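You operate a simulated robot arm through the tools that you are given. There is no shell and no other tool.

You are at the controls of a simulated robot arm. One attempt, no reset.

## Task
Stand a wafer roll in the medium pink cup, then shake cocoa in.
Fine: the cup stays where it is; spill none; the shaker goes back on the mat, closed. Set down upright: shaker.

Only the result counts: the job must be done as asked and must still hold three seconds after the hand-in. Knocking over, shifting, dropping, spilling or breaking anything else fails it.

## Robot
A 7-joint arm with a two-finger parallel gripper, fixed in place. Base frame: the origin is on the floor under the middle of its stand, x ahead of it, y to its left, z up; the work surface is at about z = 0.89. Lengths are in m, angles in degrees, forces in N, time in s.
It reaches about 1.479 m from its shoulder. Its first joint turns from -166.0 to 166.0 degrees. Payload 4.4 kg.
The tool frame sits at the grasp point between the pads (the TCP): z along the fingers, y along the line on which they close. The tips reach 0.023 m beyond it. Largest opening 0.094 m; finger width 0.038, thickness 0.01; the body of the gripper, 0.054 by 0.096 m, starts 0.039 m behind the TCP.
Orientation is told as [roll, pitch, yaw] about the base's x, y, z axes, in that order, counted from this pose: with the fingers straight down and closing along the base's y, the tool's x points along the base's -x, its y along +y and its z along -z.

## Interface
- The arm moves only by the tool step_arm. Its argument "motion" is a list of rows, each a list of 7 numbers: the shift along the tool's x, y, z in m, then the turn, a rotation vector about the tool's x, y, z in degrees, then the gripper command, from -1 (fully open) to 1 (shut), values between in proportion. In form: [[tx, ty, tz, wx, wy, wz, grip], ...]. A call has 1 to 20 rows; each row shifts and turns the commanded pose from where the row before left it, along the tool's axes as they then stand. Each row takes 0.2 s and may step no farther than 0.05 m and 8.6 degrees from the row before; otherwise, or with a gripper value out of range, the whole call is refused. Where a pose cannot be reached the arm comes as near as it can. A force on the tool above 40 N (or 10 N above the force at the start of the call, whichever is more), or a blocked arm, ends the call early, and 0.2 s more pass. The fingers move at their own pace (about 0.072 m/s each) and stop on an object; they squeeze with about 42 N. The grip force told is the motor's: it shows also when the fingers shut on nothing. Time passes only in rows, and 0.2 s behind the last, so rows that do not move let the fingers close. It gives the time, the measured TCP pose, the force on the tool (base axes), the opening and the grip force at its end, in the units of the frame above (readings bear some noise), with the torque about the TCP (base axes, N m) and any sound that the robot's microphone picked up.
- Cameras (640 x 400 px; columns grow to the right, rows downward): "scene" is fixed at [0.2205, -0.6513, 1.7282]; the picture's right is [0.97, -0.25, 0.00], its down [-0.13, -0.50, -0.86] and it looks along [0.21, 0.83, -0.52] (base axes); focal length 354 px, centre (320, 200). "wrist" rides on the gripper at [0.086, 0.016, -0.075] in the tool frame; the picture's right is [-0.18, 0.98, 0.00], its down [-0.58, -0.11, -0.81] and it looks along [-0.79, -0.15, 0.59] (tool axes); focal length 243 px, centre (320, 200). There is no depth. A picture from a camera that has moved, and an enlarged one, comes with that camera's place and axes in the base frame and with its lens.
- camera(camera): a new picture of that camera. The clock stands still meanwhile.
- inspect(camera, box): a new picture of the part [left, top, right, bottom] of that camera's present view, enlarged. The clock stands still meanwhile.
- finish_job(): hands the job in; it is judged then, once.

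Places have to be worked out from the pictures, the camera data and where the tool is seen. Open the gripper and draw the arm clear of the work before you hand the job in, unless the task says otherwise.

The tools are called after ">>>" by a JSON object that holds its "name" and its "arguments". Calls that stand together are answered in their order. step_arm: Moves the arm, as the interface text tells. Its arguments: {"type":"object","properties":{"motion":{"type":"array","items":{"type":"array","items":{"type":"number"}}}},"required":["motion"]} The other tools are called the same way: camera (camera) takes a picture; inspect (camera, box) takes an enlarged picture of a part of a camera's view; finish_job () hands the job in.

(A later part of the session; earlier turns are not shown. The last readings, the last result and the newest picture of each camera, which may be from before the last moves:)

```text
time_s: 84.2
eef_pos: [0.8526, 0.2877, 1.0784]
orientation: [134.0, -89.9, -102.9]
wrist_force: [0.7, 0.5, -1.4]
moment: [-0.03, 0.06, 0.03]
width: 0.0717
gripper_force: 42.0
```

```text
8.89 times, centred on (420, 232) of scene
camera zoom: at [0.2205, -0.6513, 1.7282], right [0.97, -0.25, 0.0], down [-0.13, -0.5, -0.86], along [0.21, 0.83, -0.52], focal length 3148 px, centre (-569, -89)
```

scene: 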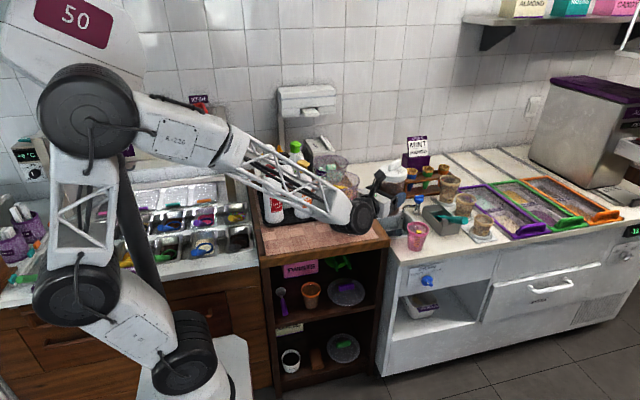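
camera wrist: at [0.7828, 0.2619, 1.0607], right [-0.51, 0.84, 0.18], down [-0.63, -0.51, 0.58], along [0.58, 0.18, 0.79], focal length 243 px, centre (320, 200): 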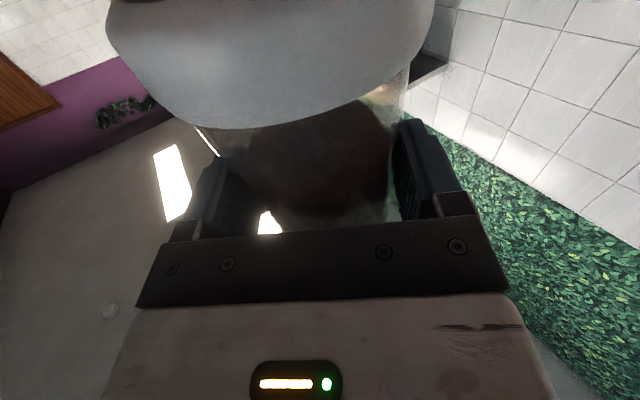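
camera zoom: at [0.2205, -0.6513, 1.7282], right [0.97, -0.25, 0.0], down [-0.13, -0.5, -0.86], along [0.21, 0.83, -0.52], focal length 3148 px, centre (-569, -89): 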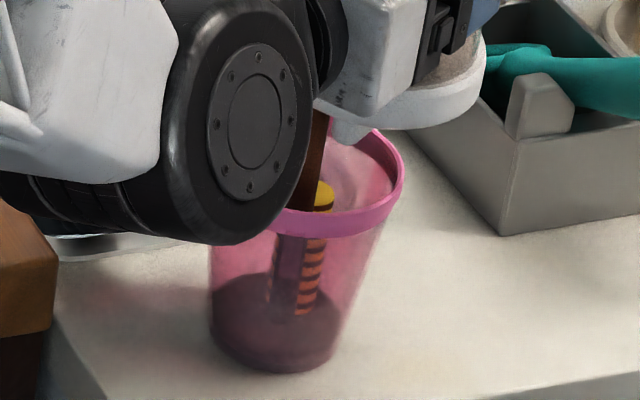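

Cocoa is streaming straight into the cup and collects at the bottom. I hold still one moment to see whether the flow stops.

>>> {"name": "step_arm", "arguments": {"motion": [[0, 0, 0, 0, 0, 0, 0.6]]}}

>>> {"name": "inspect", "arguments": {"camera": "scene", "box": [400, 210, 440, 255]}}

```text
time_s: 84.6
eef_pos: [0.8518, 0.2878, 1.0769]
orientation: [78.0, -89.8, -46.8]
wrist_force: [0.2, 0.0, -3.7]
moment: [-0.04, 0.01, 0.0]
width: 0.0714
gripper_force: 42.1
```

```text
8.89 times, centred on (420, 232) of scene
camera zoom: at [0.2205, -0.6513, 1.7282], right [0.97, -0.25, 0.0], down [-0.13, -0.5, -0.86], along [0.21, 0.83, -0.52], focal length 3148 px, centre (-569, -89)
```

zoom: 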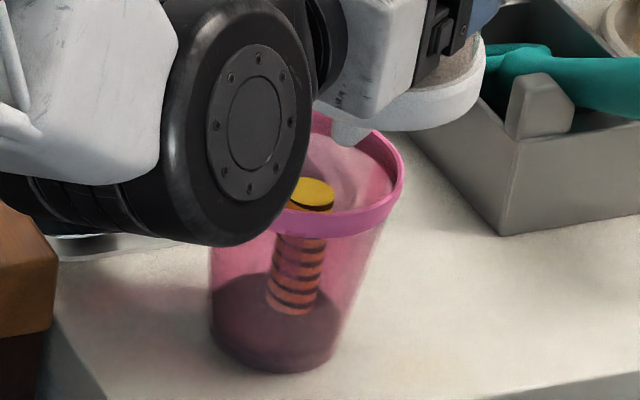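

The flow stops when the shaker is still, and the cup now holds roughly 2–3 cm of cocoa around the roll. I raise slowly and begin rolling back, hole patch still fixed over the cup.

>>> {"name": "step_arm", "arguments": {"motion": [[-0.008, 0, 0, 0, 0, 0, 0.6], [-0.014, 0, 0, 0, 0, 0, 0.6], [-0.014, 0, 0, 0, 0, 0, 0.6], [-0.014, 0, 0, 0, 0, 0, 0.6], [-0.012, 0, 0, 0, 0, 0, 0.6], [-0.008, 0, 0, 0, 0, 0, 0.6], [0.00185, -0.00548, 0, 0, 0, 4.0909, 0.6], [0.00185, -0.00548, 0, 0, 0, 4.0909, 0.6], [0.00185, -0.00548, 0, 0, 0, 4.0909, 0.6], [0.00185, -0.00548, 0, 0, 0, 4.0909, 0.6], [0.00185, -0.00548, 0, 0, 0, 4.0909, 0.6], [0.00185, -0.00548, 0, 0, 0, 4.0909, 0.6], [0.00185, -0.00548, 0, 0, 0, 4.0909, 0.6], [0.00185, -0.00548, 0, 0, 0, 4.0909, 0.6], [0.00185, -0.00548, 0, 0, 0, 4.0909, 0.6], [0.00185, -0.00548, 0, 0, 0, 4.0909, 0.6], [0.00185, -0.00548, 0, 0, 0, 4.0909, 0.6], [0.00185, -0.00548, 0, 0, 0, 4.0909, 0.6]]}}

>>> {"name": "inspect", "arguments": {"camera": "scene", "box": [385, 180, 455, 260]}}

```text
time_s: 88.4
eef_pos: [0.8812, 0.2428, 1.1003]
orientation: [90.0, -40.7, -59.0]
wrist_force: [0.6, -0.1, -3.6]
moment: [-0.02, 0.0, 0.01]
width: 0.0713
gripper_force: 42.0
```

```text
5.00 times, centred on (420, 220) of scene
camera zoom: at [0.2205, -0.6513, 1.7282], right [0.97, -0.25, 0.0], down [-0.13, -0.5, -0.86], along [0.21, 0.83, -0.52], focal length 1771 px, centre (-180, 100)
```

zoom: 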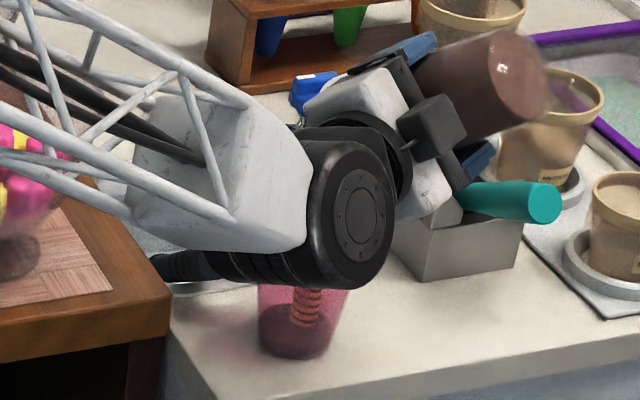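

Clean so far. I finish rolling back to upright along the mirrored path.

>>> {"name": "step_arm", "arguments": {"motion": [[0.0041, -0.0108, 0, 0, 0, 8.1818, 0.6], [0.0041, -0.0108, 0, 0, 0, 8.1818, 0.6], [0.0041, -0.0108, 0, 0, 0, 8.1818, 0.6], [0.0041, -0.0108, 0, 0, 0, 8.1818, 0.6], [0.0041, -0.0108, 0, 0, 0, 8.1818, 0.6], [0.0041, -0.0108, 0, 0, 0, 8.1818, 0.6], [0.0041, -0.0108, 0, 0, 0, 8.1818, 0.6], [0.0099, 0.0336, 0, 0, 0, 0, 0.6], [0.0099, 0.0336, 0, 0, 0, 0, 0.6], [0.0041, -0.0108, 0, 0, 0, 8.1818, 0.6], [0.0041, -0.0108, 0, 0, 0, 8.1818, 0.6], [0.0041, -0.0108, 0, 0, 0, 8.1818, 0.6], [0.0041, -0.0108, 0, 0, 0, 8.1818, 0.6], [0.0041, -0.0108, 0, 0, 0, 8.1818, 0.6], [0.0041, -0.0108, 0, 0, 0, 8.1818, 0.6], [0.0041, -0.0108, 0, 0, 0, 8.1818, 0.6], [0.0041, -0.0108, 0, 0, 0, 8.1818, 0.6], [0.0041, -0.0108, 0, 0, 0, 8.1818, 0.6], [0, 0, 0, 0, 0, 0, 0.6]]}}

>>> {"name": "inspect", "arguments": {"camera": "scene", "box": [360, 150, 480, 265]}}

>>> {"name": "camera", "arguments": {"camera": "wrist"}}

```text
time_s: 92.4
eef_pos: [0.8274, 0.3258, 1.061]
orientation: [-81.2, 89.9, 129.9]
wrist_force: [1.4, -0.9, -2.7]
moment: [-0.02, 0.06, 0.0]
width: 0.0716
gripper_force: 41.7
```

```text
3.48 times, centred on (420, 208) of scene
camera zoom: at [0.2205, -0.6513, 1.7282], right [0.97, -0.25, 0.0], down [-0.13, -0.5, -0.86], along [0.21, 0.83, -0.52], focal length 1232 px, centre (-28, 174)
```

zoom: 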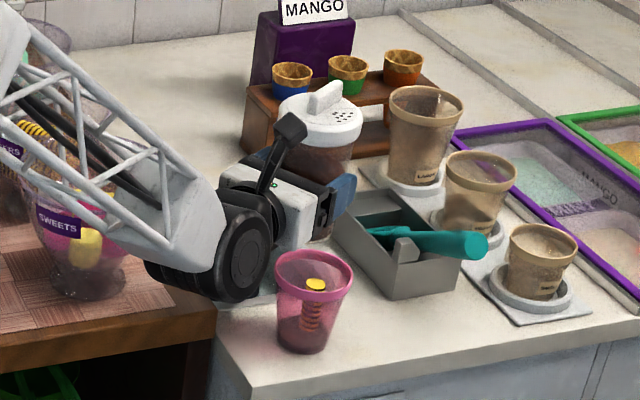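

```text
taken
camera wrist: at [0.7729, 0.2731, 1.1479], right [0.51, -0.84, -0.19], down [-0.75, -0.32, -0.58], along [0.43, 0.43, -0.79], focal length 243 px, centre (320, 200)
```

wrist: 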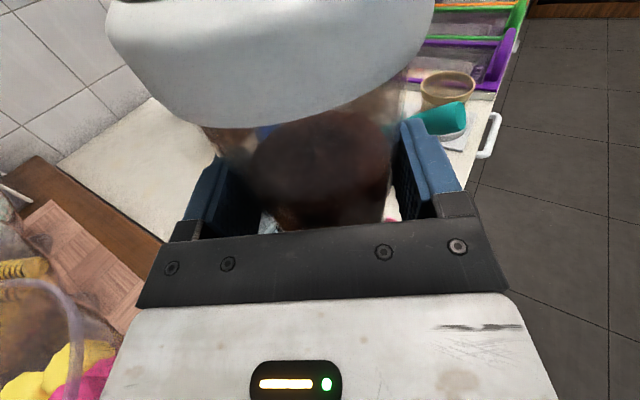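

Upright again with no spill around the cup. I carry the shaker back along the same path toward the mat.

>>> {"name": "step_arm", "arguments": {"motion": [[0.03, 0, 0, 0, 0, 0, 0.6], [0.03, 0, 0, 0, 0, 0, 0.6], [0.0119, 0.0033, -0.037, 0, 0, 0, 0.6], [0.0119, 0.0033, -0.037, 0, 0, 0, 0.6], [0.0119, 0.0033, -0.037, 0, 0, 0, 0.6], [0.0119, 0.0033, -0.037, 0, 0, 0, 0.6], [0.0119, 0.0033, -0.037, 0, 0, 0, 0.6], [0.0119, 0.0033, -0.037, 0, 0, 0, 0.6], [-0.01, -0.0309, -0.0281, 8.43, 0, 0, 0.6], [-0.01, -0.0347, -0.0233, 8.43, 0, 0, 0.6], [-0.01, -0.0377, -0.0179, 8.43, 0, 0, 0.6], [-0.01, -0.0399, -0.0122, 8.43, 0, 0, 0.6], [-0.01, -0.0413, -0.0062, 8.43, 0, 0, 0.6], [-0.01, -0.0418, -0.0001, 8.43, 0, 0, 0.6], [-0.01, -0.0413, 0.006, 8.43, 0, 0, 0.6], [0, 0, 0, 0, 0, 0, 0.6]]}}

>>> {"name": "camera", "arguments": {"camera": "wrist"}}

>>> {"name": "inspect", "arguments": {"camera": "scene", "box": [390, 200, 450, 260]}}

>>> {"name": "camera", "arguments": {"camera": "scene"}}

```text
time_s: 95.8
eef_pos: [0.3675, 0.2786, 1.1194]
orientation: [-102.5, 89.9, 167.6]
wrist_force: [0.9, -0.9, -3.4]
moment: [-0.05, 0.04, -0.02]
width: 0.0717
gripper_force: 42.3
```

```text
taken
camera wrist: at [0.3847, 0.204, 1.2067], right [0.98, 0.0, -0.18], down [-0.11, -0.81, -0.58], along [-0.15, 0.59, -0.79], focal length 243 px, centre (320, 200)
```

wrist: 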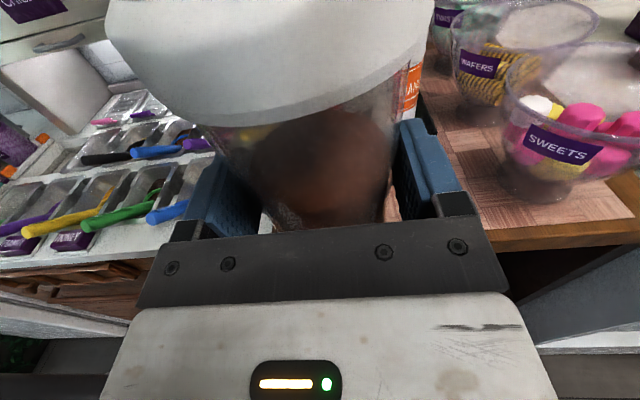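

```text
6.67 times, centred on (420, 230) of scene
camera zoom: at [0.2205, -0.6513, 1.7282], right [0.97, -0.25, 0.0], down [-0.13, -0.5, -0.86], along [0.21, 0.83, -0.52], focal length 2361 px, centre (-347, 0)
```

zoom: 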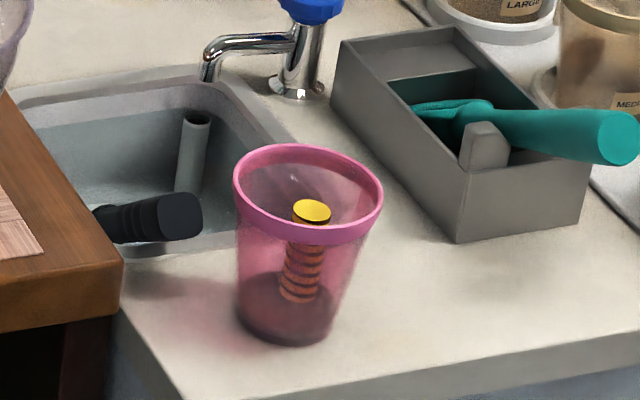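

```text
taken
```

scene: 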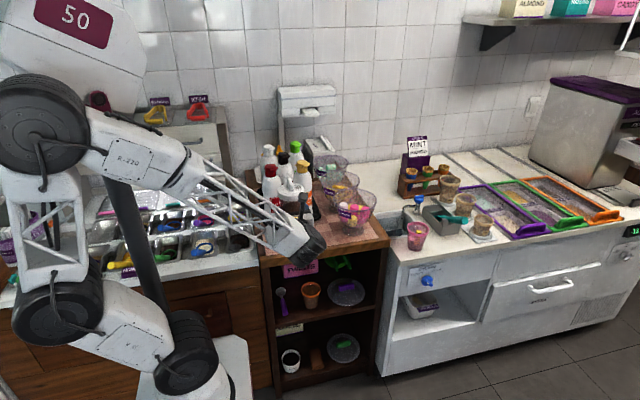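

The cup stands where it was with the roll upright and cocoa at the bottom, nothing spilled. Now I bring the shaker over its spot on the mat and lower it nearly down.

>>> {"name": "step_arm", "arguments": {"motion": [[0, 0.0008, 0.0277, 0, 0, 0, 0.6], [0, 0.0008, 0.0277, 0, 0, 0, 0.6], [0, 0.0008, 0.0277, 0, 0, 0, 0.6], [0, 0.0008, 0.0277, 0, 0, 0, 0.6], [0, 0, 0.0277, 0, 0, 0, 0.6], [-0.03, 0, 0, 0, 0, 0, 0.6], [-0.03, 0, 0, 0, 0, 0, 0.6], [-0.03, 0, 0, 0, 0, 0, 0.6], [-0.03, 0, 0, 0, 0, 0, 0.6], [-0.025, 0, 0, 0, 0, 0, 0.6], [0, 0, 0, 0, 0, 0, 0.6]]}}

>>> {"name": "camera", "arguments": {"camera": "wrist"}}

>>> {"name": "inspect", "arguments": {"camera": "scene", "box": [240, 170, 340, 270]}}

```text
time_s: 98.2
eef_pos: [0.3706, 0.4147, 0.976]
orientation: [-165.0, 90.0, 105.2]
wrist_force: [-0.4, -0.2, -3.0]
moment: [-0.01, 0.01, -0.04]
width: 0.0716
gripper_force: 41.8
```

```text
taken
camera wrist: at [0.3884, 0.3415, 1.0623], right [0.98, 0.0, -0.18], down [-0.11, -0.81, -0.58], along [-0.15, 0.59, -0.79], focal length 243 px, centre (320, 200)
```

wrist: 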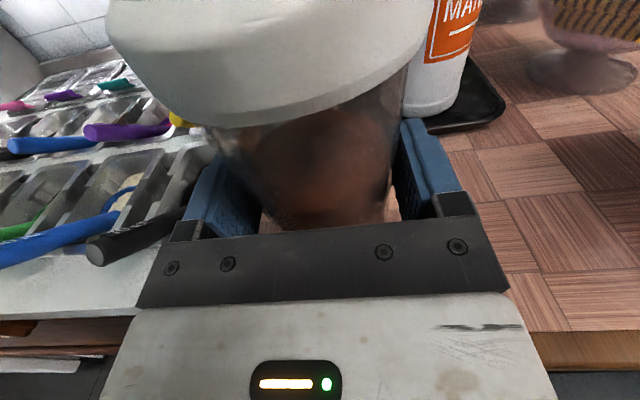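

```text
4.00 times, centred on (290, 220) of scene
camera zoom: at [0.2205, -0.6513, 1.7282], right [0.97, -0.25, 0.0], down [-0.13, -0.5, -0.86], along [0.21, 0.83, -0.52], focal length 1417 px, centre (440, 120)
```

zoom: 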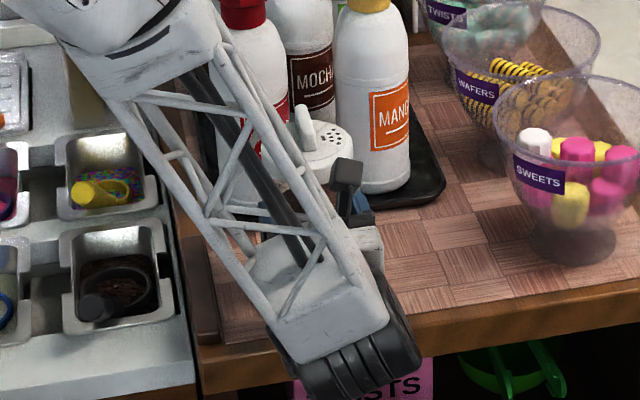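

About 18 mm to go. I lower in small steps and watch for contact.

>>> {"name": "step_arm", "arguments": {"motion": [[-0.006, 0, 0, 0, 0, 0, 0.6], [-0.006, 0, 0, 0, 0, 0, 0.6], [-0.003, 0, 0, 0, 0, 0, 0.6], [-0.001, 0, 0, 0, 0, 0, 0.6], [0, 0, 0, 0, 0, 0, 0.6]]}}

```text
time_s: 99.4
eef_pos: [0.3722, 0.416, 0.9603]
orientation: [-107.4, 90.0, 162.7]
wrist_force: [-0.2, -0.7, -3.9]
moment: [0.01, 0.01, 0.04]
width: 0.0715
gripper_force: 41.8
```

Not touching yet (still about −3.5 N of weight). I go on with 1 mm steps.

>>> {"name": "step_arm", "arguments": {"motion": [[-0.001, 0, 0, 0, 0, 0, 0.6], [-0.001, 0, 0, 0, 0, 0, 0.6], [0, 0, 0, 0, 0, 0, 0.6]]}}

```text
time_s: 100.2
eef_pos: [0.3722, 0.416, 0.9578]
orientation: [-129.8, 90.0, 140.2]
wrist_force: [-0.2, -0.1, -3.3]
moment: [-0.03, -0.01, -0.03]
width: 0.0717
gripper_force: 41.7
```

>>> {"name": "step_arm", "arguments": {"motion": [[-0.001, 0, 0, 0, 0, 0, 0.6], [-0.001, 0, 0, 0, 0, 0, 0.6], [0, 0, 0, 0, 0, 0, 0.6]]}}

```text
time_s: 101.0
eef_pos: [0.3725, 0.4169, 0.957]
orientation: [177.7, 90.0, 87.6]
wrist_force: [1.3, 0.4, 2.0]
moment: [-0.09, -0.01, 0.05]
width: 0.0714
gripper_force: 41.9
```

Contact: the mat now carries the shaker (+2 N). I release it and look.

>>> {"name": "step_arm", "arguments": {"motion": [[0, 0, 0, 0, 0, 0, -0.45], [0, 0, 0, 0, 0, 0, -0.7], [0, 0, 0, 0, 0, 0, -1], [0, 0, 0, 0, 0, 0, -1]]}}

>>> {"name": "camera", "arguments": {"camera": "wrist"}}

```text
time_s: 102.0
eef_pos: [0.372, 0.4156, 0.9571]
orientation: [-118.9, 90.1, 151.1]
wrist_force: [0.2, -0.4, 0.1]
moment: [0.02, -0.01, -0.02]
width: 0.0941
gripper_force: 0.1
```

```text
taken
camera wrist: at [0.3887, 0.342, 1.0441], right [0.98, 0.0, -0.18], down [-0.11, -0.81, -0.58], along [-0.15, 0.59, -0.79], focal length 243 px, centre (320, 200)
```

wrist: 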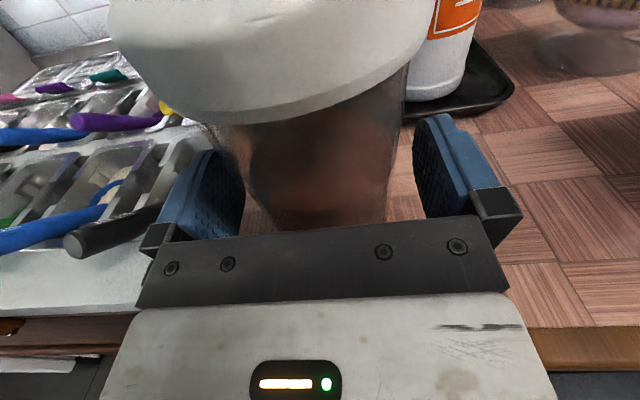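

The shaker stands on the mat. I back out toward the front, rise, and look at the lid to plan the closing.

>>> {"name": "step_arm", "arguments": {"motion": [[0, 0, -0.02, 0, 0, 0, -1], [0, 0, -0.03, 0, 0, 0, -1], [0, 0, -0.035, 0, 0, 0, -1], [0, 0, -0.035, 0, 0, 0, -1], [0.045, 0, 0, 0, 0, 0, -1], [0.045, 0, 0, 0, 0, 0, -1], [0.045, 0, 0, 0, 0, 0, -1], [0.045, 0, 0, 0, 0, 0, -1], [0.045, 0, 0, 0, 0, 0, -1], [0, 0, 0, 0, 0, 0, -1]]}}

>>> {"name": "camera", "arguments": {"camera": "wrist"}}

>>> {"name": "inspect", "arguments": {"camera": "wrist", "box": [310, 140, 390, 220]}}

>>> {"name": "camera", "arguments": {"camera": "scene"}}

```text
time_s: 104.2
eef_pos: [0.3755, 0.2944, 1.178]
orientation: [-82.3, 89.9, -172.2]
wrist_force: [-0.3, 0.3, -0.1]
moment: [0.05, 0.01, 0.01]
width: 0.0941
gripper_force: 0.0
```

```text
taken
camera wrist: at [0.3916, 0.2208, 1.2656], right [0.98, 0.0, -0.18], down [-0.11, -0.81, -0.58], along [-0.15, 0.59, -0.79], focal length 243 px, centre (320, 200)
```

wrist: 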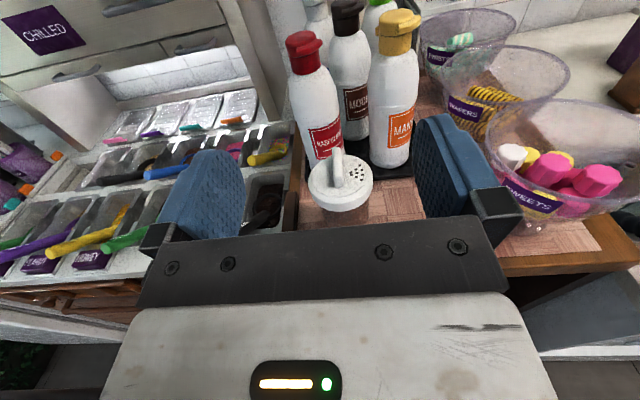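

```text
5.00 times, centred on (350, 180) of wrist
camera zoom: at [0.3916, 0.2208, 1.2656], right [0.98, 0.0, -0.18], down [-0.11, -0.81, -0.58], along [-0.15, 0.59, -0.79], focal length 1213 px, centre (170, 300)
```

zoom: 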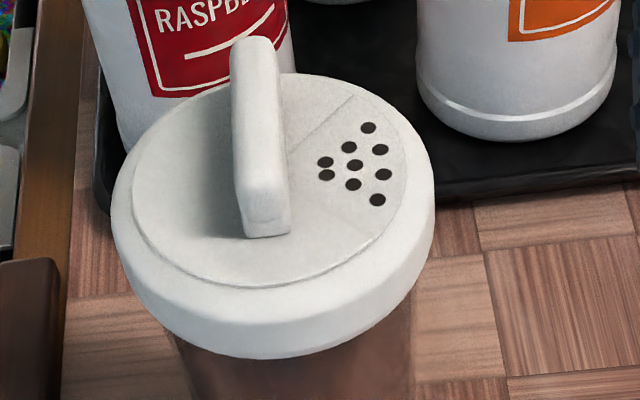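

```text
taken
```

scene: 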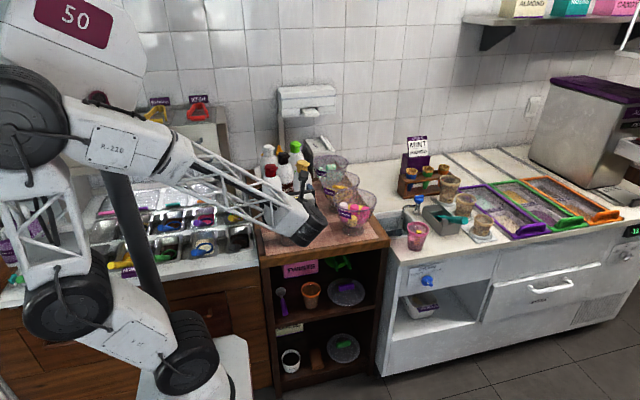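

The shaker is back, lid still open, ridge along y at about (0.375, 0.4245). To turn the dial I need the hand vertical with the camera toward the front, so first I roll the wrist back 180°.

>>> {"name": "step_arm", "arguments": {"motion": [[0.02, 0, -0.02, 0, 0, -8.5, -1], [0.02, 0, -0.02, 0, 0, -8.5, -1], [0, 0, 0, 0, 0, -8.5, -1], [0, 0, 0, 0, 0, -8.5, -1], [0, 0, 0, 0, 0, -8.5, -1], [0, 0, 0, 0, 0, -8.5, -1], [0, 0, 0, 0, 0, -8.5, -1], [0, 0, 0, 0, 0, -8.5, -1], [0, 0, 0, 0, 0, -8.5, -1], [0, 0, 0, 0, 0, -8.5, -1], [0, 0, 0, 0, 0, -8.5, -1], [0, 0, 0, 0, 0, -8.5, -1], [0, 0, 0, 0, 0, 0, -1]]}}

```text
time_s: 107.0
eef_pos: [0.3702, 0.2565, 1.2211]
orientation: [90.0, -11.9, 0.1]
wrist_force: [0.8, -0.1, 0.7]
moment: [0.01, -0.01, 0.01]
width: 0.0938
gripper_force: 0.0
```

Fine so far; I continue the remaining 78°.

>>> {"name": "step_arm", "arguments": {"motion": [[0, 0, 0, 0, 0, -8.5, -1], [0, 0, 0, 0, 0, -8.5, -1], [0, 0, 0, 0, 0, -8.5, -1], [0, 0, 0, 0, 0, -8.5, -1], [0, 0, 0, 0, 0, -8.5, -1], [0, 0, 0, 0, 0, -8.5, -1], [0, 0, 0, 0, 0, -8.5, -1], [0, 0, 0, 0, 0, -8.5, -1], [0, 0, 0, 0, 0, -8.5, -1], [0, 0, 0, 0, 0, -1.5, -1], [0, 0, 0, 0, 0, 0, -1]]}}

>>> {"name": "camera", "arguments": {"camera": "wrist"}}

>>> {"name": "camera", "arguments": {"camera": "scene"}}

```text
time_s: 109.4
eef_pos: [0.3697, 0.2556, 1.2212]
orientation: [-104.1, -90.0, -165.9]
wrist_force: [0.2, -0.7, -0.2]
moment: [0.02, 0.01, 0.01]
width: 0.094
gripper_force: 0.1
```

```text
taken
camera wrist: at [0.3537, 0.1818, 1.1356], right [-0.98, 0.0, 0.18], down [0.11, -0.81, 0.58], along [0.15, 0.59, 0.79], focal length 243 px, centre (320, 200)
```

wrist: 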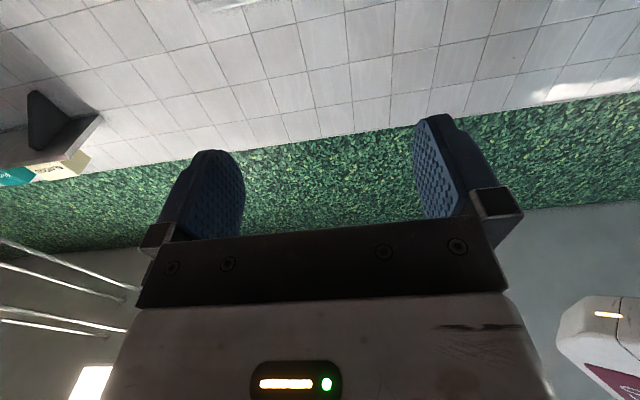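

```text
taken
```

scene: 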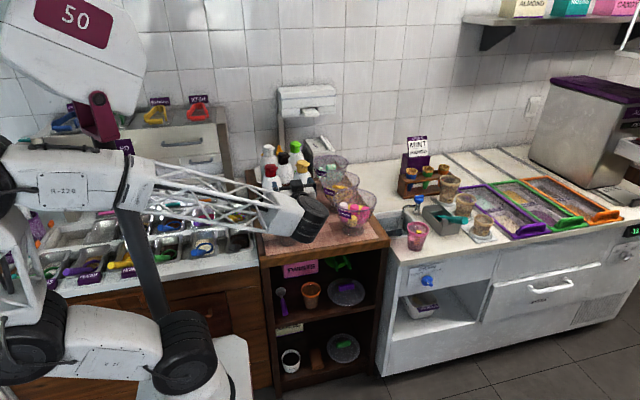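

Now I pitch the hand down to vertical (camera will face the front side).

>>> {"name": "step_arm", "arguments": {"motion": [[0, 0, 0, 0, 8.1818, 0, -1], [0, 0, 0, 0, 8.1818, 0, -1], [0, 0, 0, 0, 8.1818, 0, -1], [0, 0, 0, 0, 8.1818, 0, -1], [0, 0, 0, 0, 8.1818, 0, -1], [0, 0, 0, 0, 8.1818, 0, -1], [0, 0, 0, 0, 8.1818, 0, -1], [0, 0, 0, 0, 8.1818, 0, -1], [0, 0, 0, 0, 8.1818, 0, -1], [0, 0, 0, 0, 8.1818, 0, -1], [0, 0, 0, 0, 8.1818, 0, -1], [0, 0, 0, 0, 0, 0, -1]]}}

>>> {"name": "camera", "arguments": {"camera": "wrist"}}

>>> {"name": "camera", "arguments": {"camera": "scene"}}

```text
time_s: 112.0
eef_pos: [0.3694, 0.2567, 1.2223]
orientation: [0.0, 0.1, 90.2]
wrist_force: [-0.1, 0.3, 0.3]
moment: [0.0, 0.0, 0.03]
width: 0.0939
gripper_force: 0.0
```

```text
taken
camera wrist: at [0.3537, 0.17, 1.2974], right [-0.98, 0.18, 0.0], down [0.11, 0.58, 0.81], along [0.15, 0.79, -0.59], focal length 243 px, centre (320, 200)
```

wrist: 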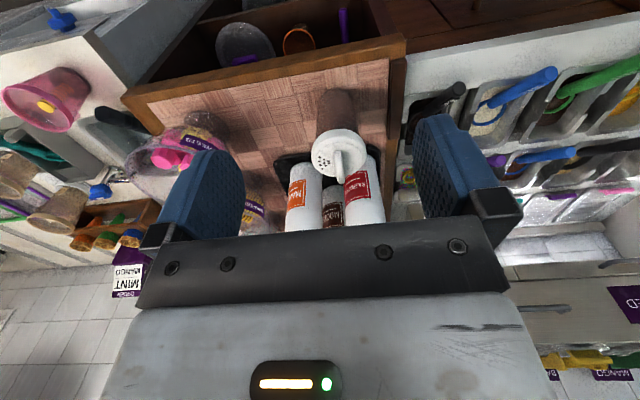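

```text
taken
```

scene: 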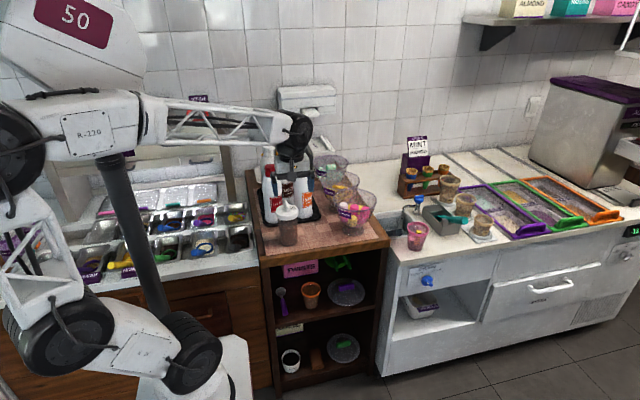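

Hand vertical, yaw 90°, camera to the front. I move over the shaker's lid, high, and narrow the fingers to about 30 mm.

>>> {"name": "step_arm", "arguments": {"motion": [[-0.042, -0.0014, 0, 0, 0, 0, 0.36], [-0.042, -0.0014, 0, 0, 0, 0, 0.36], [-0.042, -0.0014, 0, 0, 0, 0, 0.36], [-0.0418, -0.0014, 0, 0, 0, 0, 0.36], [0, 0, 0.05, 0, 0, 0, 0.36], [0, 0, 0, 0, 0, 0, 0.36]]}}

>>> {"name": "camera", "arguments": {"camera": "wrist"}}

>>> {"name": "inspect", "arguments": {"camera": "wrist", "box": [240, 60, 400, 200]}}

>>> {"name": "inspect", "arguments": {"camera": "scene", "box": [260, 150, 320, 220]}}

```text
time_s: 113.4
eef_pos: [0.3755, 0.4238, 1.1726]
orientation: [0.1, 0.0, 90.1]
wrist_force: [-0.2, -0.1, -0.2]
moment: [-0.02, 0.02, 0.04]
width: 0.0299
gripper_force: 0.1
```

```text
taken
camera wrist: at [0.3598, 0.338, 1.2474], right [-0.98, 0.18, 0.0], down [0.11, 0.58, 0.81], along [0.15, 0.79, -0.59], focal length 243 px, centre (320, 200)
```

wrist: 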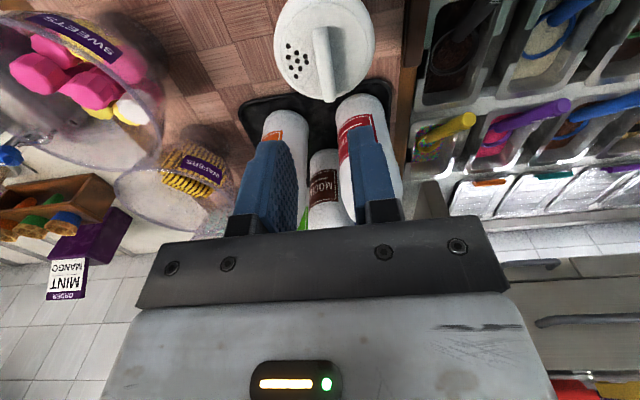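

```text
2.86 times, centred on (320, 130) of wrist
camera zoom: at [0.3598, 0.338, 1.2474], right [-0.98, 0.18, 0.0], down [0.11, 0.58, 0.81], along [0.15, 0.79, -0.59], focal length 693 px, centre (320, 400)
```

zoom: 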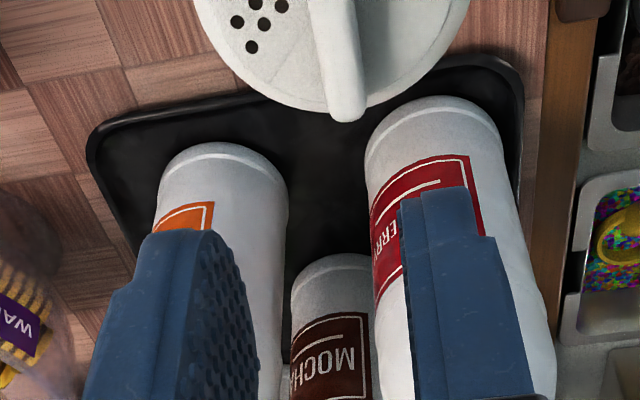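

```text
5.71 times, centred on (290, 185) of scene
camera zoom: at [0.2205, -0.6513, 1.7282], right [0.97, -0.25, 0.0], down [-0.13, -0.5, -0.86], along [0.21, 0.83, -0.52], focal length 2024 px, centre (491, 286)
```

zoom: 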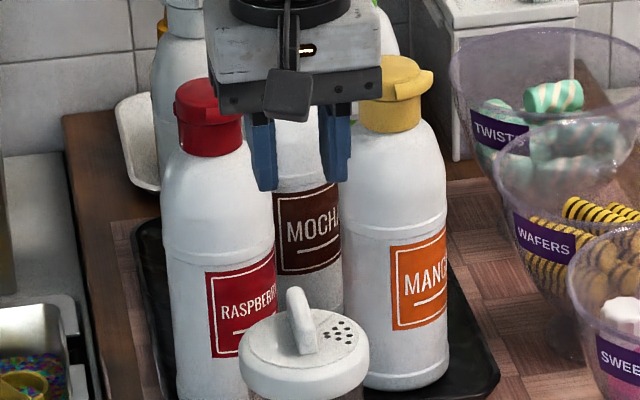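

The fingers straddle the ridge line well (within about 1 mm). I descend so the pads flank the ridge, tips a few millimetres above the lid.

>>> {"name": "step_arm", "arguments": {"motion": [[0, 0, 0.03, 0, 0, 0, 0.36], [0, 0, 0.03, 0, 0, 0, 0.36], [0, 0, 0.025, 0, 0, 0, 0.36], [0, 0, 0.015, 0, 0, 0, 0.36], [0, 0, 0, 0, 0, 0, 0.36]]}}

>>> {"name": "inspect", "arguments": {"camera": "scene", "box": [270, 180, 310, 220]}}

>>> {"name": "inspect", "arguments": {"camera": "wrist", "box": [220, 20, 420, 220]}}

```text
time_s: 114.6
eef_pos: [0.3744, 0.4252, 1.0724]
orientation: [0.0, 0.0, 90.2]
wrist_force: [0.5, 0.2, -0.8]
moment: [0.02, 0.01, 0.01]
width: 0.0301
gripper_force: 0.0
```

```text
10.00 times, centred on (290, 200) of scene
camera zoom: at [0.2205, -0.6513, 1.7282], right [0.97, -0.25, 0.0], down [-0.13, -0.5, -0.86], along [0.21, 0.83, -0.52], focal length 3542 px, centre (620, 200)
```

zoom: 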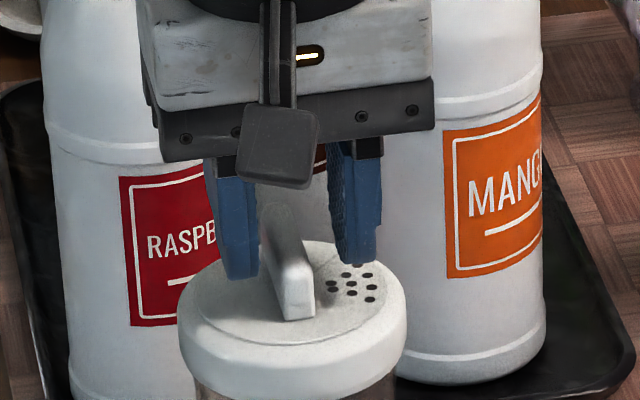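

```text
2.00 times, centred on (320, 120) of wrist
camera zoom: at [0.3591, 0.3394, 1.1477], right [-0.98, 0.18, 0.0], down [0.11, 0.58, 0.81], along [0.15, 0.79, -0.59], focal length 485 px, centre (320, 360)
```

zoom: 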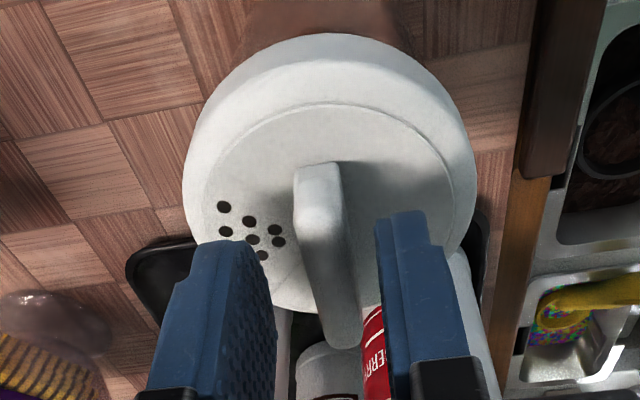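

Good alignment. I lower 9 mm more and close on the ridge.

>>> {"name": "step_arm", "arguments": {"motion": [[0, 0, 0.005, 0, 0, 0, 0.36], [0, 0, 0.004, 0, 0, 0, 0.36], [0, 0, 0, 0, 0, 0, 0.55], [0, 0, 0, 0, 0, 0, 0.7], [0, 0, 0, 0, 0, 0, 0.8], [0, 0, 0, 0, 0, 0, 0.8]]}}

>>> {"name": "inspect", "arguments": {"camera": "scene", "box": [270, 180, 310, 220]}}

```text
time_s: 116.0
eef_pos: [0.3743, 0.4253, 1.0634]
orientation: [0.0, 0.1, 90.0]
wrist_force: [0.1, 0.9, -0.4]
moment: [0.01, -0.01, 0.02]
width: 0.0116
gripper_force: 42.2
```

```text
10.00 times, centred on (290, 200) of scene
camera zoom: at [0.2205, -0.6513, 1.7282], right [0.97, -0.25, 0.0], down [-0.13, -0.5, -0.86], along [0.21, 0.83, -0.52], focal length 3542 px, centre (620, 200)
```

zoom: 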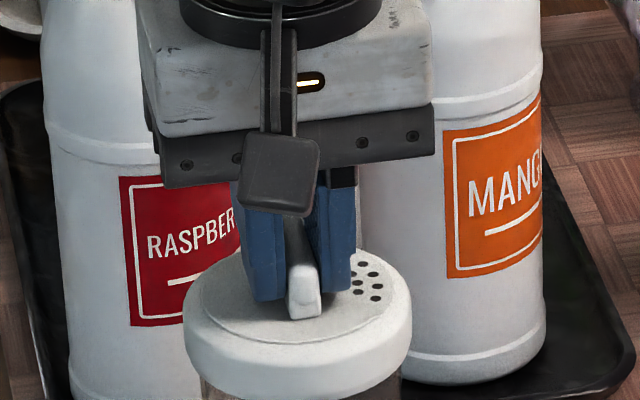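

The ridge is held (11.6 mm). I twist 12° clockwise as a trial and watch moment and picture.

>>> {"name": "step_arm", "arguments": {"motion": [[0, 0, 0, 0, 0, 4, 0.8], [0, 0, 0, 0, 0, 4, 0.8], [0, 0, 0, 0, 0, 4, 0.8], [0, 0, 0, 0, 0, 0, 0.8]]}}

>>> {"name": "inspect", "arguments": {"camera": "scene", "box": [270, 180, 310, 220]}}

>>> {"name": "inspect", "arguments": {"camera": "wrist", "box": [220, 0, 420, 200]}}

```text
time_s: 117.0
eef_pos: [0.3745, 0.4252, 1.063]
orientation: [0.1, -0.1, 78.2]
wrist_force: [-0.7, -0.5, -0.8]
moment: [-0.01, -0.02, 0.01]
width: 0.0114
gripper_force: 41.9
```

```text
10.00 times, centred on (290, 200) of scene
camera zoom: at [0.2205, -0.6513, 1.7282], right [0.97, -0.25, 0.0], down [-0.13, -0.5, -0.86], along [0.21, 0.83, -0.52], focal length 3542 px, centre (620, 200)
```

zoom: 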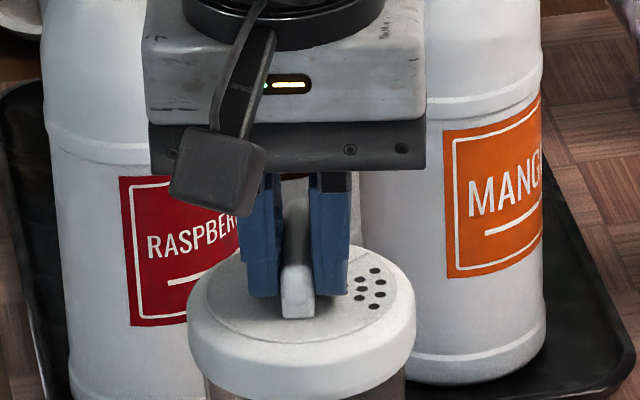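

```text
2.00 times, centred on (320, 100) of wrist
camera zoom: at [0.3421, 0.3437, 1.138], right [-0.92, 0.38, 0.0], down [0.23, 0.55, 0.81], along [0.31, 0.75, -0.59], focal length 485 px, centre (320, 400)
```

zoom: 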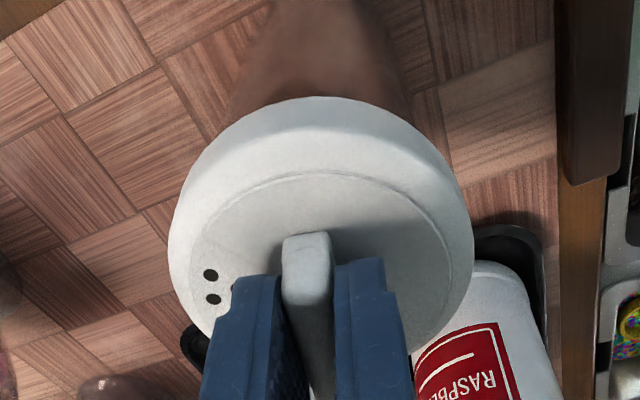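

The whole shaker turned with the ridge instead of the dial, so the dial is stiffer than the mat's grip. I'll press down to add friction: first just press in 1 mm steps.

>>> {"name": "step_arm", "arguments": {"motion": [[0, 0, 0.001, 0, 0, 0, 1], [0, 0, 0.001, 0, 0, 0, 1], [0, 0, 0.001, 0, 0, 0, 1], [0, 0, 0, 0, 0, 0, 1]]}}

```text
time_s: 118.0
eef_pos: [0.3757, 0.4249, 1.0609]
orientation: [0.0, -0.1, 78.1]
wrist_force: [5.9, 2.5, 30.7]
moment: [0.21, -0.15, -0.03]
width: 0.0114
gripper_force: 41.9
```

Pressing with about 31 N now. I twist clockwise again by 12° under this load.

>>> {"name": "step_arm", "arguments": {"motion": [[0, 0, -0.0004, 0, 0, 3, 1], [0, 0, 0, 0, 0, 3, 1], [0, 0, 0, 0, 0, 3, 1], [0, 0, 0, 0, 0, 3, 1], [0, 0, 0, 0, 0, 0, 1]]}}

>>> {"name": "inspect", "arguments": {"camera": "scene", "box": [270, 180, 310, 220]}}

>>> {"name": "inspect", "arguments": {"camera": "wrist", "box": [220, 0, 420, 200]}}

```text
time_s: 119.2
eef_pos: [0.3749, 0.4232, 1.0596]
orientation: [0.0, 0.0, 66.1]
wrist_force: [2.8, 3.3, 22.0]
moment: [-0.02, -0.05, 0.01]
width: 0.0116
gripper_force: 41.8
```

```text
10.00 times, centred on (290, 200) of scene
camera zoom: at [0.2205, -0.6513, 1.7282], right [0.97, -0.25, 0.0], down [-0.13, -0.5, -0.86], along [0.21, 0.83, -0.52], focal length 3542 px, centre (620, 200)
```

zoom: 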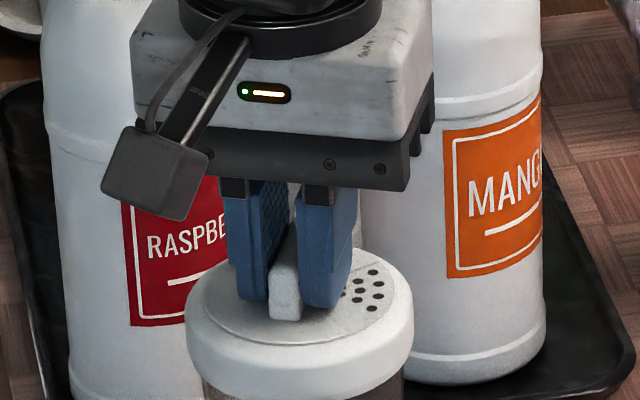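

```text
2.00 times, centred on (320, 100) of wrist
camera zoom: at [0.3246, 0.3518, 1.1352], right [-0.82, 0.57, 0.0], down [0.34, 0.49, 0.81], along [0.46, 0.66, -0.59], focal length 485 px, centre (320, 400)
```

zoom: 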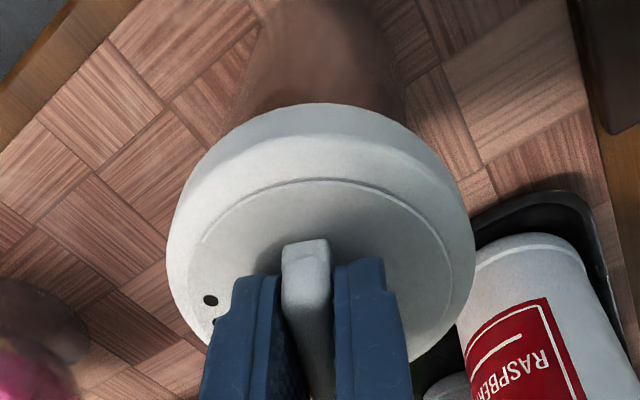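

Now the holes stayed in place while the ridge turned about 12° – pressing works and the torque is small. I continue clockwise.

>>> {"name": "step_arm", "arguments": {"motion": [[0, 0, 0.0004, 0, 0, 4, 1], [0, 0, 0, 0, 0, 5, 1], [0, 0, 0, 0, 0, 5, 1], [0, 0, 0, 0, 0, 5, 1], [0, 0, 0, 0, 0, 5, 1], [0, 0, 0, 0, 0, 5, 1], [0, 0, 0, 0, 0, 5, 1], [0, 0, 0, 0, 0, 0, 1]]}}

>>> {"name": "inspect", "arguments": {"camera": "scene", "box": [270, 180, 310, 220]}}

>>> {"name": "inspect", "arguments": {"camera": "wrist", "box": [220, 0, 420, 200]}}

```text
time_s: 121.0
eef_pos: [0.3737, 0.4234, 1.0598]
orientation: [0.0, -0.1, 32.1]
wrist_force: [-0.5, 4.0, 10.5]
moment: [0.25, -0.03, 0.01]
width: 0.0115
gripper_force: 41.7
```

```text
10.00 times, centred on (290, 200) of scene
camera zoom: at [0.2205, -0.6513, 1.7282], right [0.97, -0.25, 0.0], down [-0.13, -0.5, -0.86], along [0.21, 0.83, -0.52], focal length 3542 px, centre (620, 200)
```

zoom: 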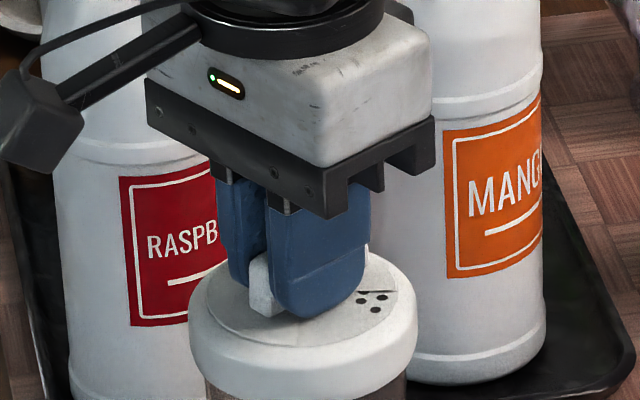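

```text
2.00 times, centred on (320, 100) of wrist
camera zoom: at [0.2931, 0.3915, 1.135], right [-0.37, 0.93, 0.0], down [0.55, 0.22, 0.81], along [0.75, 0.3, -0.59], focal length 485 px, centre (320, 400)
```

zoom: 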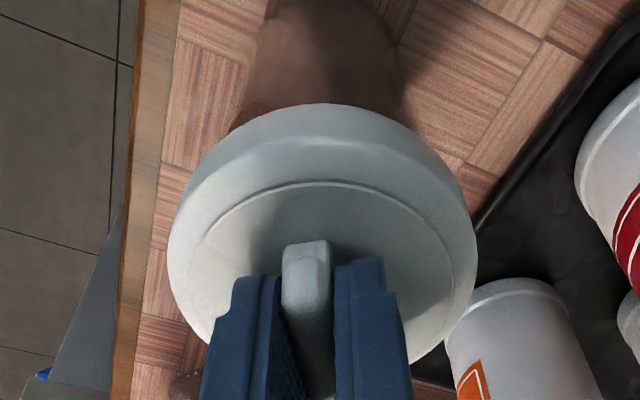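

The dial is closing clockwise: the disc edge already covers the rear holes. The press has dropped to 10 N, so I add about 1 mm of press and continue another 45°.

>>> {"name": "step_arm", "arguments": {"motion": [[0, 0, 0.0008, 0, 0, 0, 1], [0, 0, 0.0006, 0, 0, 4, 1], [0, 0, 0, 0, 0, 5, 1], [0, 0, 0, 0, 0, 5, 1], [0, 0, 0, 0, 0, 5, 1], [0, 0, 0, 0, 0, 5, 1], [0, 0, 0, 0, 0, 5, 1], [0, 0, 0, 0, 0, 5, 1], [0, 0, 0, 0, 0, 5, 1], [0, 0, 0, 0, 0, 5, 1], [0, 0, 0, 0, 0, 0, 1]]}}

>>> {"name": "inspect", "arguments": {"camera": "scene", "box": [270, 180, 310, 220]}}

>>> {"name": "inspect", "arguments": {"camera": "wrist", "box": [220, 0, 420, 200]}}

```text
time_s: 122.7
eef_pos: [0.3748, 0.4253, 1.0594]
orientation: [0.1, 0.1, 0.9]
wrist_force: [0.3, -0.5, 1.5]
moment: [-0.07, -0.01, 0.0]
width: 0.0114
gripper_force: 42.1
stopped in row 8: the force on the tool passed its limit at 42 N (the readings are from after the stop); the commanded pose is now the measured one
```

```text
10.00 times, centred on (290, 200) of scene
camera zoom: at [0.2205, -0.6513, 1.7282], right [0.97, -0.25, 0.0], down [-0.13, -0.5, -0.86], along [0.21, 0.83, -0.52], focal length 3542 px, centre (620, 200)
```

zoom: 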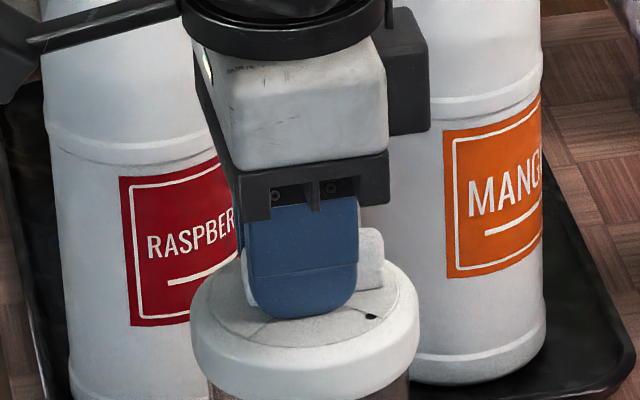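

```text
2.00 times, centred on (320, 100) of wrist
camera zoom: at [0.2885, 0.4394, 1.1341], right [0.17, 0.99, 0.0], down [0.58, -0.1, 0.81], along [0.79, -0.14, -0.59], focal length 485 px, centre (320, 400)
```

zoom: 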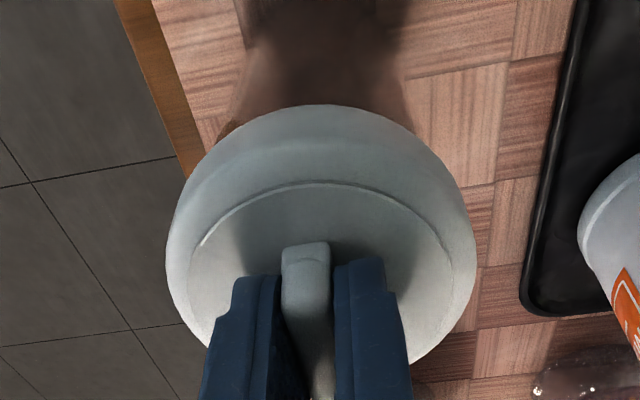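

Almost closed: only one hole still peeks out. The force limit stopped me, so I re-press to a moderate load and turn further.

>>> {"name": "step_arm", "arguments": {"motion": [[0, 0, 0.001, 0, 0, 0, 1], [0, 0, 0.001, 0, 0, 0, 1], [0, 0, 0, 0, 0, 0, 1]]}}

```text
time_s: 123.3
eef_pos: [0.3754, 0.4241, 1.0596]
orientation: [0.3, -0.1, 0.9]
wrist_force: [0.8, -2.1, 2.6]
moment: [-0.22, -0.24, -0.05]
width: 0.0117
gripper_force: 41.8
stopped in row 3: the force on the tool passed its limit at 43 N (the readings are from after the stop); the commanded pose is now the measured one
```

>>> {"name": "step_arm", "arguments": {"motion": [[0, 0, 0.0006, 0, 0, 0, 1], [0, 0, 0.0004, 0, 0, 0, 1]]}}

```text
time_s: 124.0
eef_pos: [0.3757, 0.4249, 1.0588]
orientation: [0.3, -0.1, 0.7]
wrist_force: [-2.7, -2.9, 25.4]
moment: [-0.3, 0.44, -0.02]
width: 0.0117
gripper_force: 41.7
```

Now at 25 N. I turn further clockwise in 4° steps.

>>> {"name": "step_arm", "arguments": {"motion": [[0, 0, -0.0002, 0, 0, 4, 1], [0, 0, 0, 0, 0, 4, 1], [0, 0, 0, 0, 0, 4, 1], [0, 0, 0, 0, 0, 4, 1], [0, 0, 0, 0, 0, 0, 1]]}}

>>> {"name": "inspect", "arguments": {"camera": "scene", "box": [270, 180, 310, 220]}}

>>> {"name": "inspect", "arguments": {"camera": "wrist", "box": [220, 0, 420, 200]}}

```text
time_s: 125.3
eef_pos: [0.376, 0.4244, 1.0594]
orientation: [0.4, -0.1, -15.2]
wrist_force: [-1.3, -0.8, 2.4]
moment: [-0.21, 0.13, -0.03]
width: 0.0118
gripper_force: 41.8
stopped in row 5: the force on the tool passed its limit at 40 N (the readings are from after the stop); the commanded pose is now the measured one
```

```text
10.00 times, centred on (290, 200) of scene
camera zoom: at [0.2205, -0.6513, 1.7282], right [0.97, -0.25, 0.0], down [-0.13, -0.5, -0.86], along [0.21, 0.83, -0.52], focal length 3542 px, centre (620, 200)
```

zoom: 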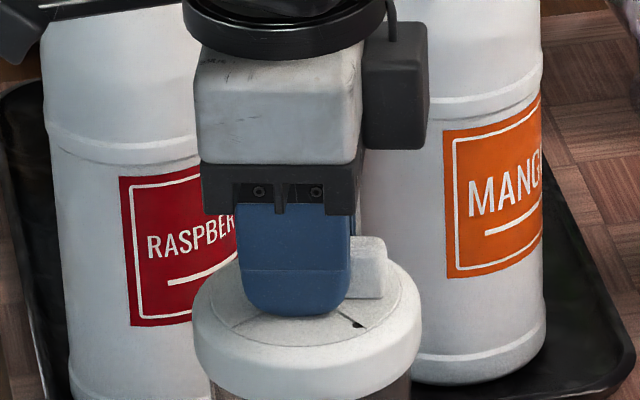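

```text
2.00 times, centred on (320, 100) of wrist
camera zoom: at [0.2967, 0.4633, 1.1341], right [0.44, 0.9, 0.01], down [0.53, -0.26, 0.81], along [0.73, -0.35, -0.59], focal length 485 px, centre (320, 400)
```

zoom: 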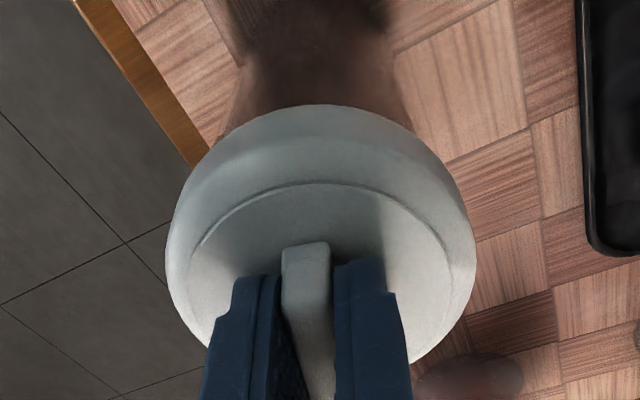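

The last few degrees moved the whole shaker, and one hole still peeks at the window's edge; about 10–15° more dial rotation is needed. I press again carefully.

>>> {"name": "step_arm", "arguments": {"motion": [[0, 0, 0.0006, 0, 0, 0, 1], [0, 0, 0.0004, 0, 0, 0, 1]]}}

```text
time_s: 125.9
eef_pos: [0.3762, 0.425, 1.0578]
orientation: [0.4, -0.1, -15.3]
wrist_force: [-6.0, 2.6, 19.7]
moment: [-0.03, 1.06, -0.15]
width: 0.0115
gripper_force: 42.3
```

The moment has grown (stress built up in the grip), so I release the ridge, rise a little and look before regripping.

>>> {"name": "step_arm", "arguments": {"motion": [[0, 0, -0.001, 0, 0, 0, 0.8], [0, 0, 0, 0, 0, 0, 0.4], [0, 0, 0, 0, 0, 0, 0.3], [0, 0, -0.02, 0, 0, 0, 0.3], [0, 0, -0.03, 0, 0, 0, 0.3], [0, 0, -0.04, 0, 0, 0, 0.3], [0, 0, 0, 0, 0, 0, 0.3]]}}

>>> {"name": "inspect", "arguments": {"camera": "scene", "box": [270, 190, 310, 225]}}

>>> {"name": "camera", "arguments": {"camera": "wrist"}}

>>> {"name": "inspect", "arguments": {"camera": "wrist", "box": [250, 0, 390, 110]}}

```text
time_s: 127.5
eef_pos: [0.3727, 0.4224, 1.1511]
orientation: [0.3, -0.1, -15.3]
wrist_force: [-0.1, 0.5, 0.0]
moment: [-0.03, -0.03, 0.03]
width: 0.0329
gripper_force: 0.1
```

```text
11.43 times, centred on (290, 208) of scene
camera zoom: at [0.2205, -0.6513, 1.7282], right [0.97, -0.25, 0.0], down [-0.13, -0.5, -0.86], along [0.21, 0.83, -0.52], focal length 4048 px, centre (663, 114)
```

zoom: 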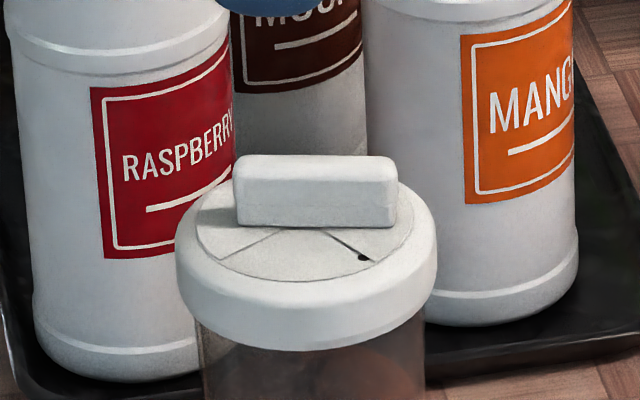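

```text
taken
camera wrist: at [0.2944, 0.4607, 1.2253], right [0.44, 0.9, 0.0], down [0.53, -0.26, 0.81], along [0.73, -0.35, -0.59], focal length 243 px, centre (320, 200)
```

wrist: 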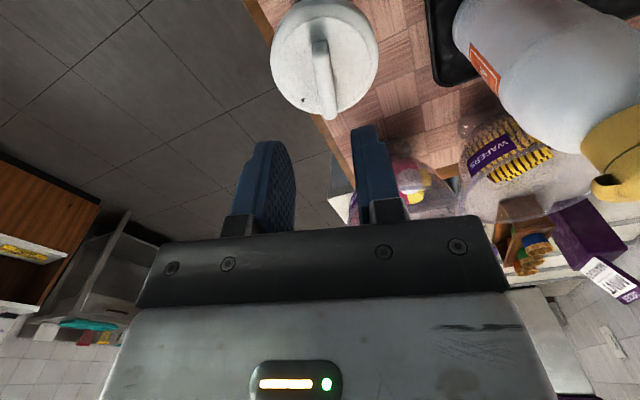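

```text
3.64 times, centred on (320, 55) of wrist
camera zoom: at [0.2944, 0.4607, 1.2253], right [0.44, 0.9, 0.0], down [0.53, -0.26, 0.81], along [0.73, -0.35, -0.59], focal length 882 px, centre (320, 727)
```

zoom: 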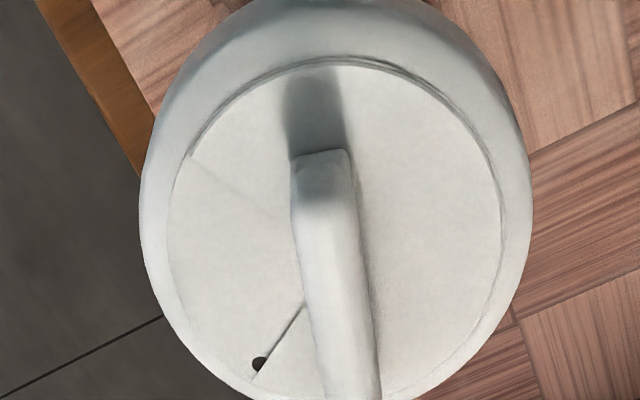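

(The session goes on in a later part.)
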